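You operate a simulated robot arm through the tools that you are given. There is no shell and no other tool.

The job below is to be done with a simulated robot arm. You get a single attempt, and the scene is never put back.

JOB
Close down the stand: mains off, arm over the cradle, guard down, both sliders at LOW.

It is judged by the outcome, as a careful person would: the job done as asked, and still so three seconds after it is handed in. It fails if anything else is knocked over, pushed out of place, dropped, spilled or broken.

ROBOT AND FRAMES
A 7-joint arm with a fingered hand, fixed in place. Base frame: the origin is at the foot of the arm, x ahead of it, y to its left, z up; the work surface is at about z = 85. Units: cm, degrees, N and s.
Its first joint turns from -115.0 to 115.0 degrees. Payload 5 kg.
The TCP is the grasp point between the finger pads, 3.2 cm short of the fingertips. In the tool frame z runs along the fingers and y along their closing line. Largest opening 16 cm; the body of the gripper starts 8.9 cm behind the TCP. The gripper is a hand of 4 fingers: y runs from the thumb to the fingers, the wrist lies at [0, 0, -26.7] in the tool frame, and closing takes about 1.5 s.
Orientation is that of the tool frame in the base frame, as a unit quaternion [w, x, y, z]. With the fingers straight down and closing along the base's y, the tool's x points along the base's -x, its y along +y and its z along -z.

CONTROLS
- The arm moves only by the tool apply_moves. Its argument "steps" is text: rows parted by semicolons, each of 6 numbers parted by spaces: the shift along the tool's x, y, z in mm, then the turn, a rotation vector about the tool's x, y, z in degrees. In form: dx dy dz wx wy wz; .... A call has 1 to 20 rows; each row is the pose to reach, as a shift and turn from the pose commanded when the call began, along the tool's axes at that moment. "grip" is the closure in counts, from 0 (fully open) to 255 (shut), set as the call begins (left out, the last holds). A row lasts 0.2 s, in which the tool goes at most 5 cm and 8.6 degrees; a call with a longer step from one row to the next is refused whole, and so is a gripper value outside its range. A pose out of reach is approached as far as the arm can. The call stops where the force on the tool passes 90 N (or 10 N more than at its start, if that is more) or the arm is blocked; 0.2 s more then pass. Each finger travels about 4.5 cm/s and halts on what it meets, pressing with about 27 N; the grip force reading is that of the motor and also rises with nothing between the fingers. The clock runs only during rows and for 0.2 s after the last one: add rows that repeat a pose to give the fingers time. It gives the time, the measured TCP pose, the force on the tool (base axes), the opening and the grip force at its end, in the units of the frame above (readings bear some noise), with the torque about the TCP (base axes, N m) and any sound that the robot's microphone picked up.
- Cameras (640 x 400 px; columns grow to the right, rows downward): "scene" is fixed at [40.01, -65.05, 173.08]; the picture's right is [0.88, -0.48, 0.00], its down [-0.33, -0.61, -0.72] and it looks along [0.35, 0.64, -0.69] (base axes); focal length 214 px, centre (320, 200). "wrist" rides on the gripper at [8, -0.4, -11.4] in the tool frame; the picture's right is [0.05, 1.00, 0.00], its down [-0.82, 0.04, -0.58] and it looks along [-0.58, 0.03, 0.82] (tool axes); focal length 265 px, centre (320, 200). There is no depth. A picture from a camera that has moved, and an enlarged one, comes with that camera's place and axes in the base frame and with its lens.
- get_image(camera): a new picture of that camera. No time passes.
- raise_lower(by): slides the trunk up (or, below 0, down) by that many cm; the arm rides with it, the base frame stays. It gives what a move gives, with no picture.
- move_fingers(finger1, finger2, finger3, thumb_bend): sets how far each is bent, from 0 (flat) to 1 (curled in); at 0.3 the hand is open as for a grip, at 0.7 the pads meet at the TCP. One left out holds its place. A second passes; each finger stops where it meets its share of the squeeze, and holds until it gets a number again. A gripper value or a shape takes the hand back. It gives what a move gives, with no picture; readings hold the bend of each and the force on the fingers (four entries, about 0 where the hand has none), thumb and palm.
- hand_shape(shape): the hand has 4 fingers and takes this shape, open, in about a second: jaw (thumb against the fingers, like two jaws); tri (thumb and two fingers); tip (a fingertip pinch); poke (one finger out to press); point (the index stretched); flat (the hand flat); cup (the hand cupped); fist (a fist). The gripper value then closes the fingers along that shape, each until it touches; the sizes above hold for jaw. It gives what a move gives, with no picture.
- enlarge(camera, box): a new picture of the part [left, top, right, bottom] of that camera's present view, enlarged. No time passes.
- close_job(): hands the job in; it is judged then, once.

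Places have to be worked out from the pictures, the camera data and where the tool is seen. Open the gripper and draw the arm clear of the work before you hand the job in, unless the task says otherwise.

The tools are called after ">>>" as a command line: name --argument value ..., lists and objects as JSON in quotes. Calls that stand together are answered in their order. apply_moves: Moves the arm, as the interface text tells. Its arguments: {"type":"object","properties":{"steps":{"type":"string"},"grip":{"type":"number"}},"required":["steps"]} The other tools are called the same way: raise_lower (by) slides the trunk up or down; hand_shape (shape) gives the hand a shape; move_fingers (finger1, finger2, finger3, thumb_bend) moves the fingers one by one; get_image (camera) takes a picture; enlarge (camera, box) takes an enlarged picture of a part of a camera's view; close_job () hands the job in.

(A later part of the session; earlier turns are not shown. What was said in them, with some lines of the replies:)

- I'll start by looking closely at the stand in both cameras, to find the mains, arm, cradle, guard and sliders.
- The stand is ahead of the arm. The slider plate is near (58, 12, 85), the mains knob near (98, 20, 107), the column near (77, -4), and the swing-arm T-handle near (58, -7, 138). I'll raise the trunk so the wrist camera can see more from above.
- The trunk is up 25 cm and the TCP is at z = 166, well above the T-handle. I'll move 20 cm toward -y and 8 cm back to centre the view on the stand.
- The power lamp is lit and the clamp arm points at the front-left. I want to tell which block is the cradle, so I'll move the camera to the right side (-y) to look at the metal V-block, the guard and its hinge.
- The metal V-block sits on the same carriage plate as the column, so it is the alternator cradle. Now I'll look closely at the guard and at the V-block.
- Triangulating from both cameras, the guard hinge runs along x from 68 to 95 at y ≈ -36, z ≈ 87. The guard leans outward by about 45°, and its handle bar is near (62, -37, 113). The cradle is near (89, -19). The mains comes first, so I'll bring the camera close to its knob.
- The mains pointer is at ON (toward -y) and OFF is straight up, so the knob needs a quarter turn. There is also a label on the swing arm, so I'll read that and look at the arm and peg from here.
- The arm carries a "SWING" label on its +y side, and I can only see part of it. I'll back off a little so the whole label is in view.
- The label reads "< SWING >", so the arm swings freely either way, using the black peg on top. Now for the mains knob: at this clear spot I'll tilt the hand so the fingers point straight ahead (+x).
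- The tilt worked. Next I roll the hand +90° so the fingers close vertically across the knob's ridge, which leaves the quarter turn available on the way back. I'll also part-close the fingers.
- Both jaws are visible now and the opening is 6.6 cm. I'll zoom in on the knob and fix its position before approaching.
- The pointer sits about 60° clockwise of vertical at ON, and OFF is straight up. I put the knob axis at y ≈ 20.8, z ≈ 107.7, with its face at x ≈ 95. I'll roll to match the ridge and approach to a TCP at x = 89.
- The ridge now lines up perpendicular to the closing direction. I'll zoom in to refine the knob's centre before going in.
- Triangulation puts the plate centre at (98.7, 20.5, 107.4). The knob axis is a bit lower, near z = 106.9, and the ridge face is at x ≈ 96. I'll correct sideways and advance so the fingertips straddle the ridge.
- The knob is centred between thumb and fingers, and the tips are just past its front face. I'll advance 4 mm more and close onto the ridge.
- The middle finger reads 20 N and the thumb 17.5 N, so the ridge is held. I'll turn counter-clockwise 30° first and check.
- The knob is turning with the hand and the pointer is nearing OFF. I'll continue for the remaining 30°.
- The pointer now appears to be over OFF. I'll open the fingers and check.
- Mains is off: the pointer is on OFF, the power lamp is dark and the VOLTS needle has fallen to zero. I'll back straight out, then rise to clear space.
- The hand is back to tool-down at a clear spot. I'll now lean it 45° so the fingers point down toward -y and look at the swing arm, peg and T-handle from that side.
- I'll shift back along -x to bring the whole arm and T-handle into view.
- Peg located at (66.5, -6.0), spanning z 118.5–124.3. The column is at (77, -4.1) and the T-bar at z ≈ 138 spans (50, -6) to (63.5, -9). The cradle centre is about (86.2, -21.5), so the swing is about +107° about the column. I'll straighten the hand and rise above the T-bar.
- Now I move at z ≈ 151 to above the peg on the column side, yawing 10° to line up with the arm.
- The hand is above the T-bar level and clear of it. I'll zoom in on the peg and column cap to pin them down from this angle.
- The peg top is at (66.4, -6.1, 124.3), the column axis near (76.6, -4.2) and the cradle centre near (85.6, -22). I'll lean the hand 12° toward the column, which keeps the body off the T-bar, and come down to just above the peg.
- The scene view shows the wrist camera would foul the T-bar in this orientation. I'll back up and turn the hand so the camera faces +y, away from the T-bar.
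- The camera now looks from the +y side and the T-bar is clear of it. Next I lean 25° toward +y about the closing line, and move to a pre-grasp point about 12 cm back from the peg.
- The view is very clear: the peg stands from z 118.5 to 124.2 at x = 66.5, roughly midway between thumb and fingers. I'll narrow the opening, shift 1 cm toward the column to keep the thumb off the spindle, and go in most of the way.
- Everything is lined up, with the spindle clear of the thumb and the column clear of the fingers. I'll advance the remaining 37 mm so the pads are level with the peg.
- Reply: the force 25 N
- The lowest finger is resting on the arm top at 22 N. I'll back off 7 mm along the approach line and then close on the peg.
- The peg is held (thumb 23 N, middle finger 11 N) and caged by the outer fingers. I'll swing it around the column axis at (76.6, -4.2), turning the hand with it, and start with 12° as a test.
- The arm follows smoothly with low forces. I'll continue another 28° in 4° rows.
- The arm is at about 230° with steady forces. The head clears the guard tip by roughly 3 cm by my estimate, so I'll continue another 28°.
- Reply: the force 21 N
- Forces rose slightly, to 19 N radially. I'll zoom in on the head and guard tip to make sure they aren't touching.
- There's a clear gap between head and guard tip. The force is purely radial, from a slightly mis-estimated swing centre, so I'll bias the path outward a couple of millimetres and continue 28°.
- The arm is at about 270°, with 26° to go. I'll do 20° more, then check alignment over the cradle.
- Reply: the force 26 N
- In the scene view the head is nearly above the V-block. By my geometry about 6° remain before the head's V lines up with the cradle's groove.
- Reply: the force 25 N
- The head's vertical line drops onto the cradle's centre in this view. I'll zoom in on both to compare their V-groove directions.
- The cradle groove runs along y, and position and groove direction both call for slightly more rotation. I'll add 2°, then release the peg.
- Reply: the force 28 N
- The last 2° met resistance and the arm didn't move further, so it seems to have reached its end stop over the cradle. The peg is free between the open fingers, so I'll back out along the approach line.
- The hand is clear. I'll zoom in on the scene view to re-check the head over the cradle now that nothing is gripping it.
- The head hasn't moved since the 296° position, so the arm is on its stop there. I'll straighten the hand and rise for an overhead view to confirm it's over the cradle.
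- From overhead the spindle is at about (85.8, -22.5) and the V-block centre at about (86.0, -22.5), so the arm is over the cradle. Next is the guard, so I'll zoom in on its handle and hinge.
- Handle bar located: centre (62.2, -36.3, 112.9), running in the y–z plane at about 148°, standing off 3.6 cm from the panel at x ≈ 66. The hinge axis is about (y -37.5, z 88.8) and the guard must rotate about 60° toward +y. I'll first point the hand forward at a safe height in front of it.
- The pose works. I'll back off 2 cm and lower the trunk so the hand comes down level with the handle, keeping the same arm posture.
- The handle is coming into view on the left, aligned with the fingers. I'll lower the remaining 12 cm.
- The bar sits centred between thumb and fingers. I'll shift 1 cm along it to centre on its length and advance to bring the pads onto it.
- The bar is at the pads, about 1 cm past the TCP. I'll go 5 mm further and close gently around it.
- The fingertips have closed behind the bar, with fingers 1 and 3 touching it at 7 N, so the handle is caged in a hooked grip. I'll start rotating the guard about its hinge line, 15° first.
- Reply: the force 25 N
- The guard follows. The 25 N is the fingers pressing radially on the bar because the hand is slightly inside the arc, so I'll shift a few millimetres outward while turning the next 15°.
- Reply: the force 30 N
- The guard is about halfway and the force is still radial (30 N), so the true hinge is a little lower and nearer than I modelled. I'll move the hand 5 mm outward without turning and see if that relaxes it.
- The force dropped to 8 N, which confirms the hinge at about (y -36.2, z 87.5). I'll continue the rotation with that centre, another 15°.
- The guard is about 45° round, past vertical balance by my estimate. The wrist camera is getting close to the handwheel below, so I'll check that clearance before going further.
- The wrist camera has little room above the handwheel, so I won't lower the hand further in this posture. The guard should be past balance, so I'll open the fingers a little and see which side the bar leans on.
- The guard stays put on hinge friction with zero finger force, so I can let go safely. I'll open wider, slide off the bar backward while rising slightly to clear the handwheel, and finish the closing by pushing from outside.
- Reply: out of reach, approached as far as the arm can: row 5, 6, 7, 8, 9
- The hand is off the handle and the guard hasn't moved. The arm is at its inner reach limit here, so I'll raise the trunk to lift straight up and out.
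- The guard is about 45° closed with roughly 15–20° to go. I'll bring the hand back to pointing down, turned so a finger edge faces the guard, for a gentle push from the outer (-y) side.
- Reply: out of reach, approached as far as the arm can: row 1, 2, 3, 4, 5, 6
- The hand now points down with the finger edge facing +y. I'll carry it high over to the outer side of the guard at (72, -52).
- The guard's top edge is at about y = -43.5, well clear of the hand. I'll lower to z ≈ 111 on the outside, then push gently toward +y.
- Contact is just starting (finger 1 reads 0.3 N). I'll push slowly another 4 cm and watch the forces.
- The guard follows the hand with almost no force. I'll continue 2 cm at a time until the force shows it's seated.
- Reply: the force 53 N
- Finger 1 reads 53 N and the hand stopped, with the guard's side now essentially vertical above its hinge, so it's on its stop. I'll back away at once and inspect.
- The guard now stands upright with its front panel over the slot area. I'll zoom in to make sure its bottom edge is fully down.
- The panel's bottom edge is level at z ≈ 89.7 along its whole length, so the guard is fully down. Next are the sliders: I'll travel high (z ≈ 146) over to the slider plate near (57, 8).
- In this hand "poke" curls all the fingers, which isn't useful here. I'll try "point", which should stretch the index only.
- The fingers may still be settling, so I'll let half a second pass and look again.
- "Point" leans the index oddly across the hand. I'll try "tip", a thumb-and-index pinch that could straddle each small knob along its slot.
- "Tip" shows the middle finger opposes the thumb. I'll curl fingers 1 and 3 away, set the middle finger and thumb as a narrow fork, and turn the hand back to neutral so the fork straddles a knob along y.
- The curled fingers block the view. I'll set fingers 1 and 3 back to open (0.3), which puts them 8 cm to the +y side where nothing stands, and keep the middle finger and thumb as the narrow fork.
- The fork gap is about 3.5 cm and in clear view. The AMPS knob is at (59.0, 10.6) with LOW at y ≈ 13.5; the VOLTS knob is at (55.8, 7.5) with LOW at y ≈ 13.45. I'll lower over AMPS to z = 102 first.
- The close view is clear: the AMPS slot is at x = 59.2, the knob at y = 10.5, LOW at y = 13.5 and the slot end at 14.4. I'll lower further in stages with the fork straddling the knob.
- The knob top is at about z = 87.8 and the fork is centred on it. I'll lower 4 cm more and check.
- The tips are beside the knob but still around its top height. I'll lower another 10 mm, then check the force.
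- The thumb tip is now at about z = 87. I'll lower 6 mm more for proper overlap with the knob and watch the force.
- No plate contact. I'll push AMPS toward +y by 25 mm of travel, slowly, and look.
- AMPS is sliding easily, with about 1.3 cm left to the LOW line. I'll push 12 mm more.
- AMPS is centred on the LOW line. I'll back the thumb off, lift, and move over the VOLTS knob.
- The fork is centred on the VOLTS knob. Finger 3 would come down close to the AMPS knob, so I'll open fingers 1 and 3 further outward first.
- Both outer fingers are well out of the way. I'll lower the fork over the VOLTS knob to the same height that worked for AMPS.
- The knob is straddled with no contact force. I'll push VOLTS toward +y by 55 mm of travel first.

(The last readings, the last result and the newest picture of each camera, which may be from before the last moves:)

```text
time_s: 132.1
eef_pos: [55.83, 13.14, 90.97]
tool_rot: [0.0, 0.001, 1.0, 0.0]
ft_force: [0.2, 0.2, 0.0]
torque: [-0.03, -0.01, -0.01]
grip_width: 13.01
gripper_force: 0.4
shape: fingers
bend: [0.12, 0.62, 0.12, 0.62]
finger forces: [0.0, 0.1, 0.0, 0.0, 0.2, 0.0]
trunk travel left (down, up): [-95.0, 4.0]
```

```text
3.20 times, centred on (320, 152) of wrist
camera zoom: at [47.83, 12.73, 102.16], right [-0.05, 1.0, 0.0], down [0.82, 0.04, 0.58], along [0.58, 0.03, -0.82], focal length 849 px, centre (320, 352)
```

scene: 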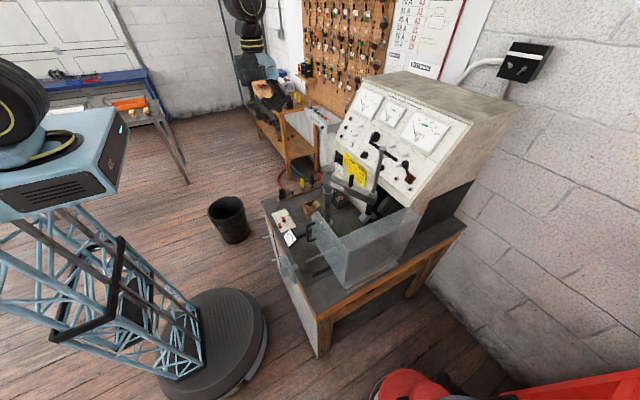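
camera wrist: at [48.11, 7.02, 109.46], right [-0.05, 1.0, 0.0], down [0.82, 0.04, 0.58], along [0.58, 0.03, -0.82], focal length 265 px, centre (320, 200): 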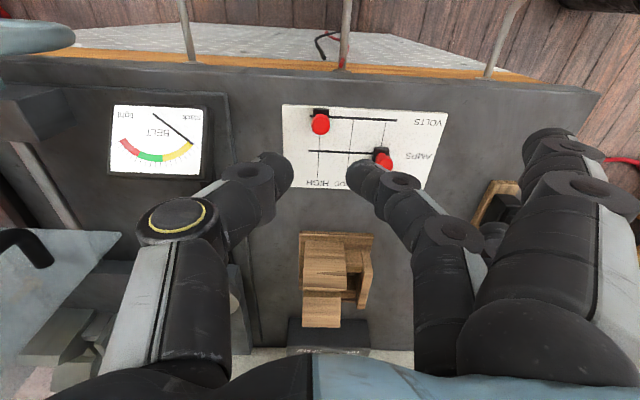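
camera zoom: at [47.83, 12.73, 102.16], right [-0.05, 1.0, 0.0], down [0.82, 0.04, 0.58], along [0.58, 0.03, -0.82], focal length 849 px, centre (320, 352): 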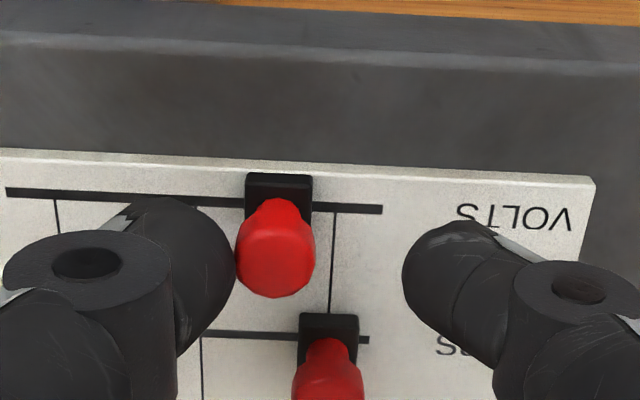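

VOLTS has about 1.1 cm left to the LOW line, and AMPS is still aligned on its own. I'll push 11 mm more.

>>> apply_moves --steps "0 4 0 0 0 0; 0 8 0 0 0 0; 0 11 0 0 0 0; 0 11 0 0 0 0"

>>> enlarge --camera "wrist" --box '[220, 90, 420, 215]'

```text
time_s: 133.1
eef_pos: [55.87, 14.18, 90.94]
tool_rot: [0.001, 0.0, 1.0, 0.0]
ft_force: [-0.3, 0.0, 0.2]
torque: [0.0, 0.01, -0.01]
grip_width: 13.0
gripper_force: 0.0
shape: fingers
bend: [0.12, 0.62, 0.12, 0.62]
finger forces: [0.1, 0.0, 0.1, 0.1, 0.1, 0.0]
trunk travel left (down, up): [-95.0, 4.0]
```

```text
3.20 times, centred on (320, 152) of wrist
camera zoom: at [47.86, 13.76, 102.27], right [-0.05, 1.0, 0.0], down [0.82, 0.04, 0.58], along [0.58, 0.03, -0.82], focal length 849 px, centre (320, 352)
```

zoom: 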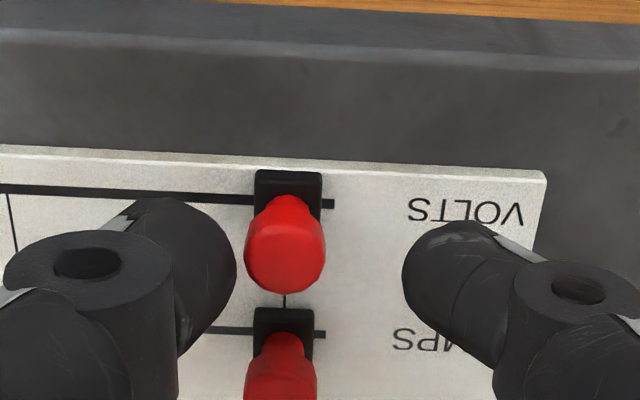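

VOLTS is now on the LOW line next to AMPS. I'll back the thumb off slightly, lift straight up, and take a full look at the plate.

>>> apply_moves --steps "0 -4 0 0 0 0; 0 -8 -5 0 0 0; 0 -8 -35 0 0 0; 0 -8 -75 0 0 0; 0 -8 -120 0 0 0; 0 -8 -165 0 0 0; 0 -8 -210 0 0 0; 0 -8 -255 0 0 0; 0 -8 -300 0 0 0; 0 -8 -345 0 0 0; 0 -8 -390 0 0 0; 0 -8 -430 0 0 0; 0 -8 -430 0 0 0"

>>> enlarge --camera "wrist" --box '[220, 0, 420, 125]'

>>> get_image --camera "wrist"

>>> get_image --camera "scene"

```text
time_s: 135.9
eef_pos: [56.18, 13.44, 134.19]
tool_rot: [-0.001, 0.0, 1.0, 0.0]
ft_force: [0.3, 0.1, -0.3]
torque: [0.01, 0.03, 0.01]
grip_width: 13.0
gripper_force: 0.1
shape: fingers
bend: [0.12, 0.62, 0.12, 0.62]
finger forces: [0.1, 0.1, 0.0, 0.0, 0.1, 0.0]
trunk travel left (down, up): [-95.0, 4.0]
```

```text
3.20 times, centred on (320, 62) of wrist
camera zoom: at [48.1, 13.05, 145.31], right [-0.05, 1.0, 0.0], down [0.82, 0.04, 0.58], along [0.58, 0.03, -0.82], focal length 849 px, centre (320, 640)
```

zoom: 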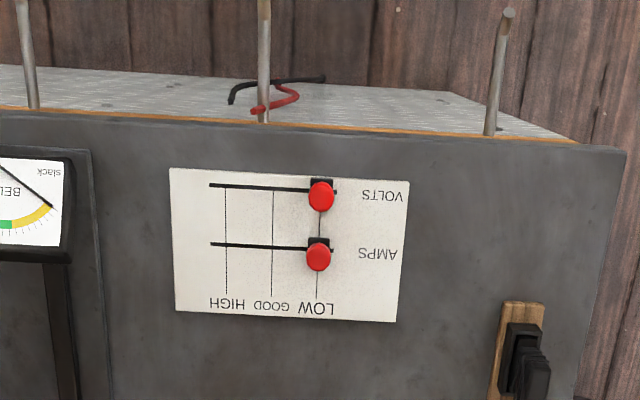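

```text
taken
camera wrist: at [48.1, 13.05, 145.31], right [-0.05, 1.0, 0.0], down [0.82, 0.04, 0.58], along [0.58, 0.03, -0.82], focal length 265 px, centre (320, 200)
```

wrist: 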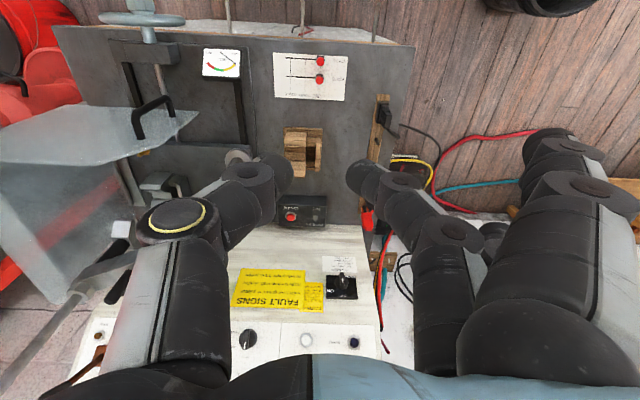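

```text
taken
```

scene: 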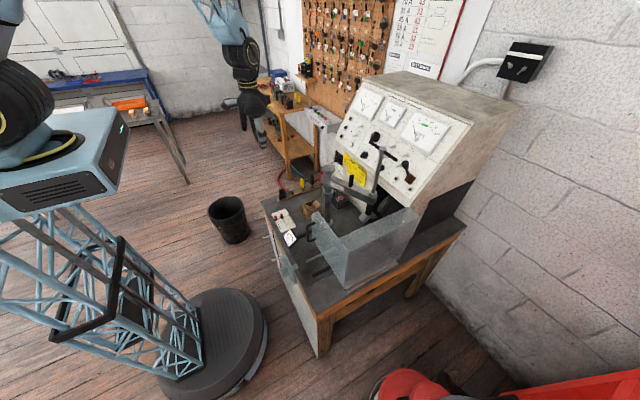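

Both sliders read LOW. I'll return the hand to the open jaw, withdraw it clear, and do final checks of each item.

>>> hand_shape --shape "jaw"

>>> apply_moves --steps "10 20 -20 0 0 0; 20 45 -50 0 0 0; 30 70 -80 0 0 0; 40 95 -110 0 0 0; 50 120 -140 0 0 0; 60 140 -150 0 0 0; 60 140 -150 0 0 0" --grip 0

>>> enlarge --camera "scene" --box '[320, 70, 480, 210]'

>>> enlarge --camera "scene" --box '[255, 150, 475, 300]'

>>> get_image --camera "wrist"

```text
time_s: 136.8
eef_pos: [56.01, 13.41, 133.97]
tool_rot: [0.0, 0.0, 1.0, 0.0]
ft_force: [0.3, 0.6, 0.3]
torque: [-0.02, 0.0, 0.04]
grip_width: 15.98
gripper_force: 0.0
shape: jaw
bend: [0.3, 0.3, 0.3, 0.3]
finger forces: [0.0, 0.0, 0.0, 0.0, 0.0, 0.0]
trunk travel left (down, up): [-95.0, 4.0]
```

```text
time_s: 138.4
eef_pos: [49.62, 27.4, 148.98]
tool_rot: [0.0, 0.001, 1.0, -0.001]
ft_force: [0.3, -0.2, 0.1]
torque: [-0.01, 0.0, -0.02]
grip_width: 16.0
gripper_force: 0.0
shape: jaw
bend: [0.3, 0.3, 0.3, 0.3]
finger forces: [0.0, 0.0, 0.0, 0.0, 0.1, 0.0]
trunk travel left (down, up): [-95.0, 4.0]
```

```text
2.86 times, centred on (400, 140) of scene
camera zoom: at [40.01, -65.05, 173.08], right [0.88, -0.48, 0.0], down [-0.33, -0.61, -0.72], along [0.35, 0.64, -0.69], focal length 613 px, centre (91, 371)
```

zoom: 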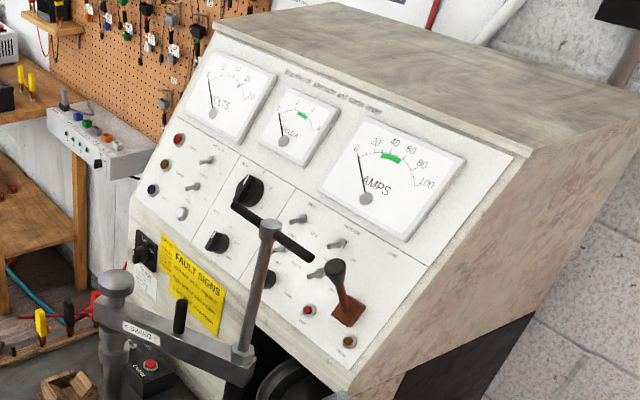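

```text
2.67 times, centred on (365, 225) of scene
camera zoom: at [40.01, -65.05, 173.08], right [0.88, -0.48, 0.0], down [-0.33, -0.61, -0.72], along [0.35, 0.64, -0.69], focal length 572 px, centre (200, 133)
```

zoom: 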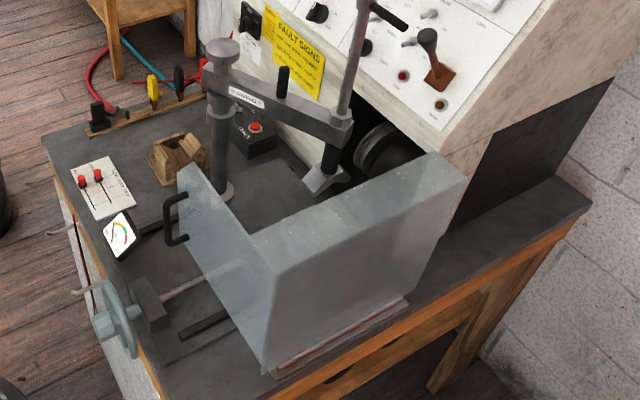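

```text
taken
camera wrist: at [41.64, 26.94, 160.23], right [-0.05, 1.0, 0.0], down [0.82, 0.04, 0.58], along [0.58, 0.03, -0.82], focal length 265 px, centre (320, 200)
```

wrist: 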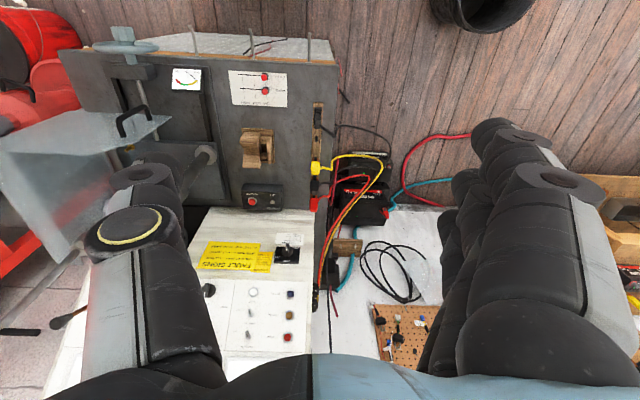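

Lamps are dark, the needles are at zero, the arm is over the V-block and the guard is upright. I'll zoom in for a last check of the mains pointer, the sliders and the guard from the wrist side.

>>> enlarge --camera "wrist" --box '[240, 220, 340, 280]'

>>> enlarge --camera "wrist" --box '[210, 55, 310, 115]'

>>> enlarge --camera "wrist" --box '[0, 20, 240, 220]'

```text
6.40 times, centred on (290, 250) of wrist
camera zoom: at [41.64, 26.94, 160.23], right [-0.05, 1.0, 0.0], down [0.82, 0.04, 0.58], along [0.58, 0.03, -0.82], focal length 1699 px, centre (512, -120)
```

zoom: 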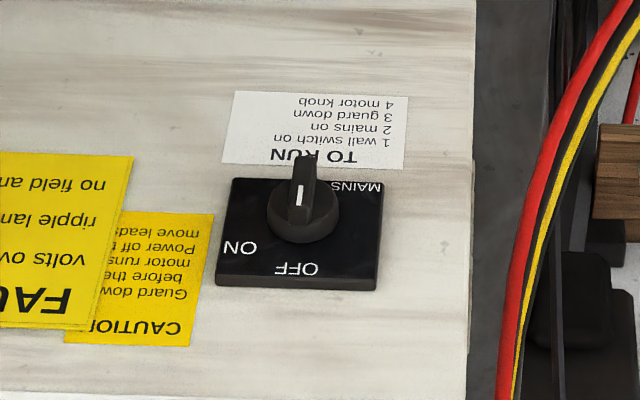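

```text
6.40 times, centred on (260, 85) of wrist
camera zoom: at [41.64, 26.94, 160.23], right [-0.05, 1.0, 0.0], down [0.82, 0.04, 0.58], along [0.58, 0.03, -0.82], focal length 1699 px, centre (704, 936)
```

zoom: 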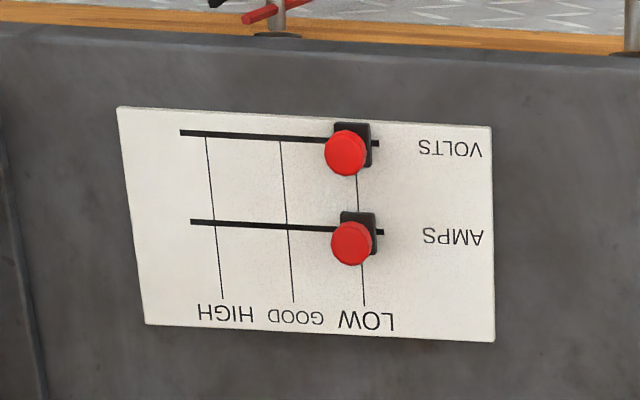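

```text
2.00 times, centred on (120, 120) of wrist
camera zoom: at [41.64, 26.94, 160.23], right [-0.05, 1.0, 0.0], down [0.82, 0.04, 0.58], along [0.58, 0.03, -0.82], focal length 531 px, centre (720, 360)
```

zoom: 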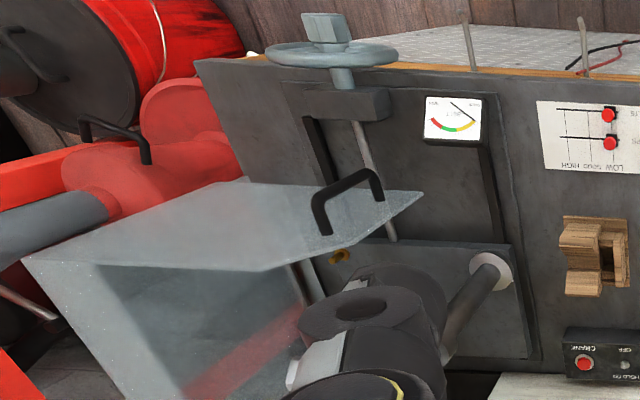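

The mains pointer is at OFF, VOLTS and AMPS are on the LOW line, the arm rests over the V-block cradle and the guard is down on its stop. The gripper is open and clear of the stand, so I'm handing the job in.

>>> close_job

```text
The job is handed in.
```

The stand is closed down and the job is handed in; I don't have the judge's result.

- **Mains:** the knob points to OFF. The power lamp went dark and the VOLTS needle fell to zero.
- **Arm:** it is swung round against its end stop. From overhead the spindle sits within a few millimetres of the centre of the metal V-block. I took that block to be the cradle, not the wooden block by the crank box, because it shares the carriage plate with the column and lies at the arm's radius.
- **Guard:** it is down on its stop with the bottom edge level. I swung it most of the way by the handle and pushed the last part from outside. It met the stop at about 53 N and I backed off straight away.
- **Sliders:** VOLTS and AMPS are both on the LOW line.

In the last pictures nothing else looked knocked or moved. The gripper is open and clear of the stand.
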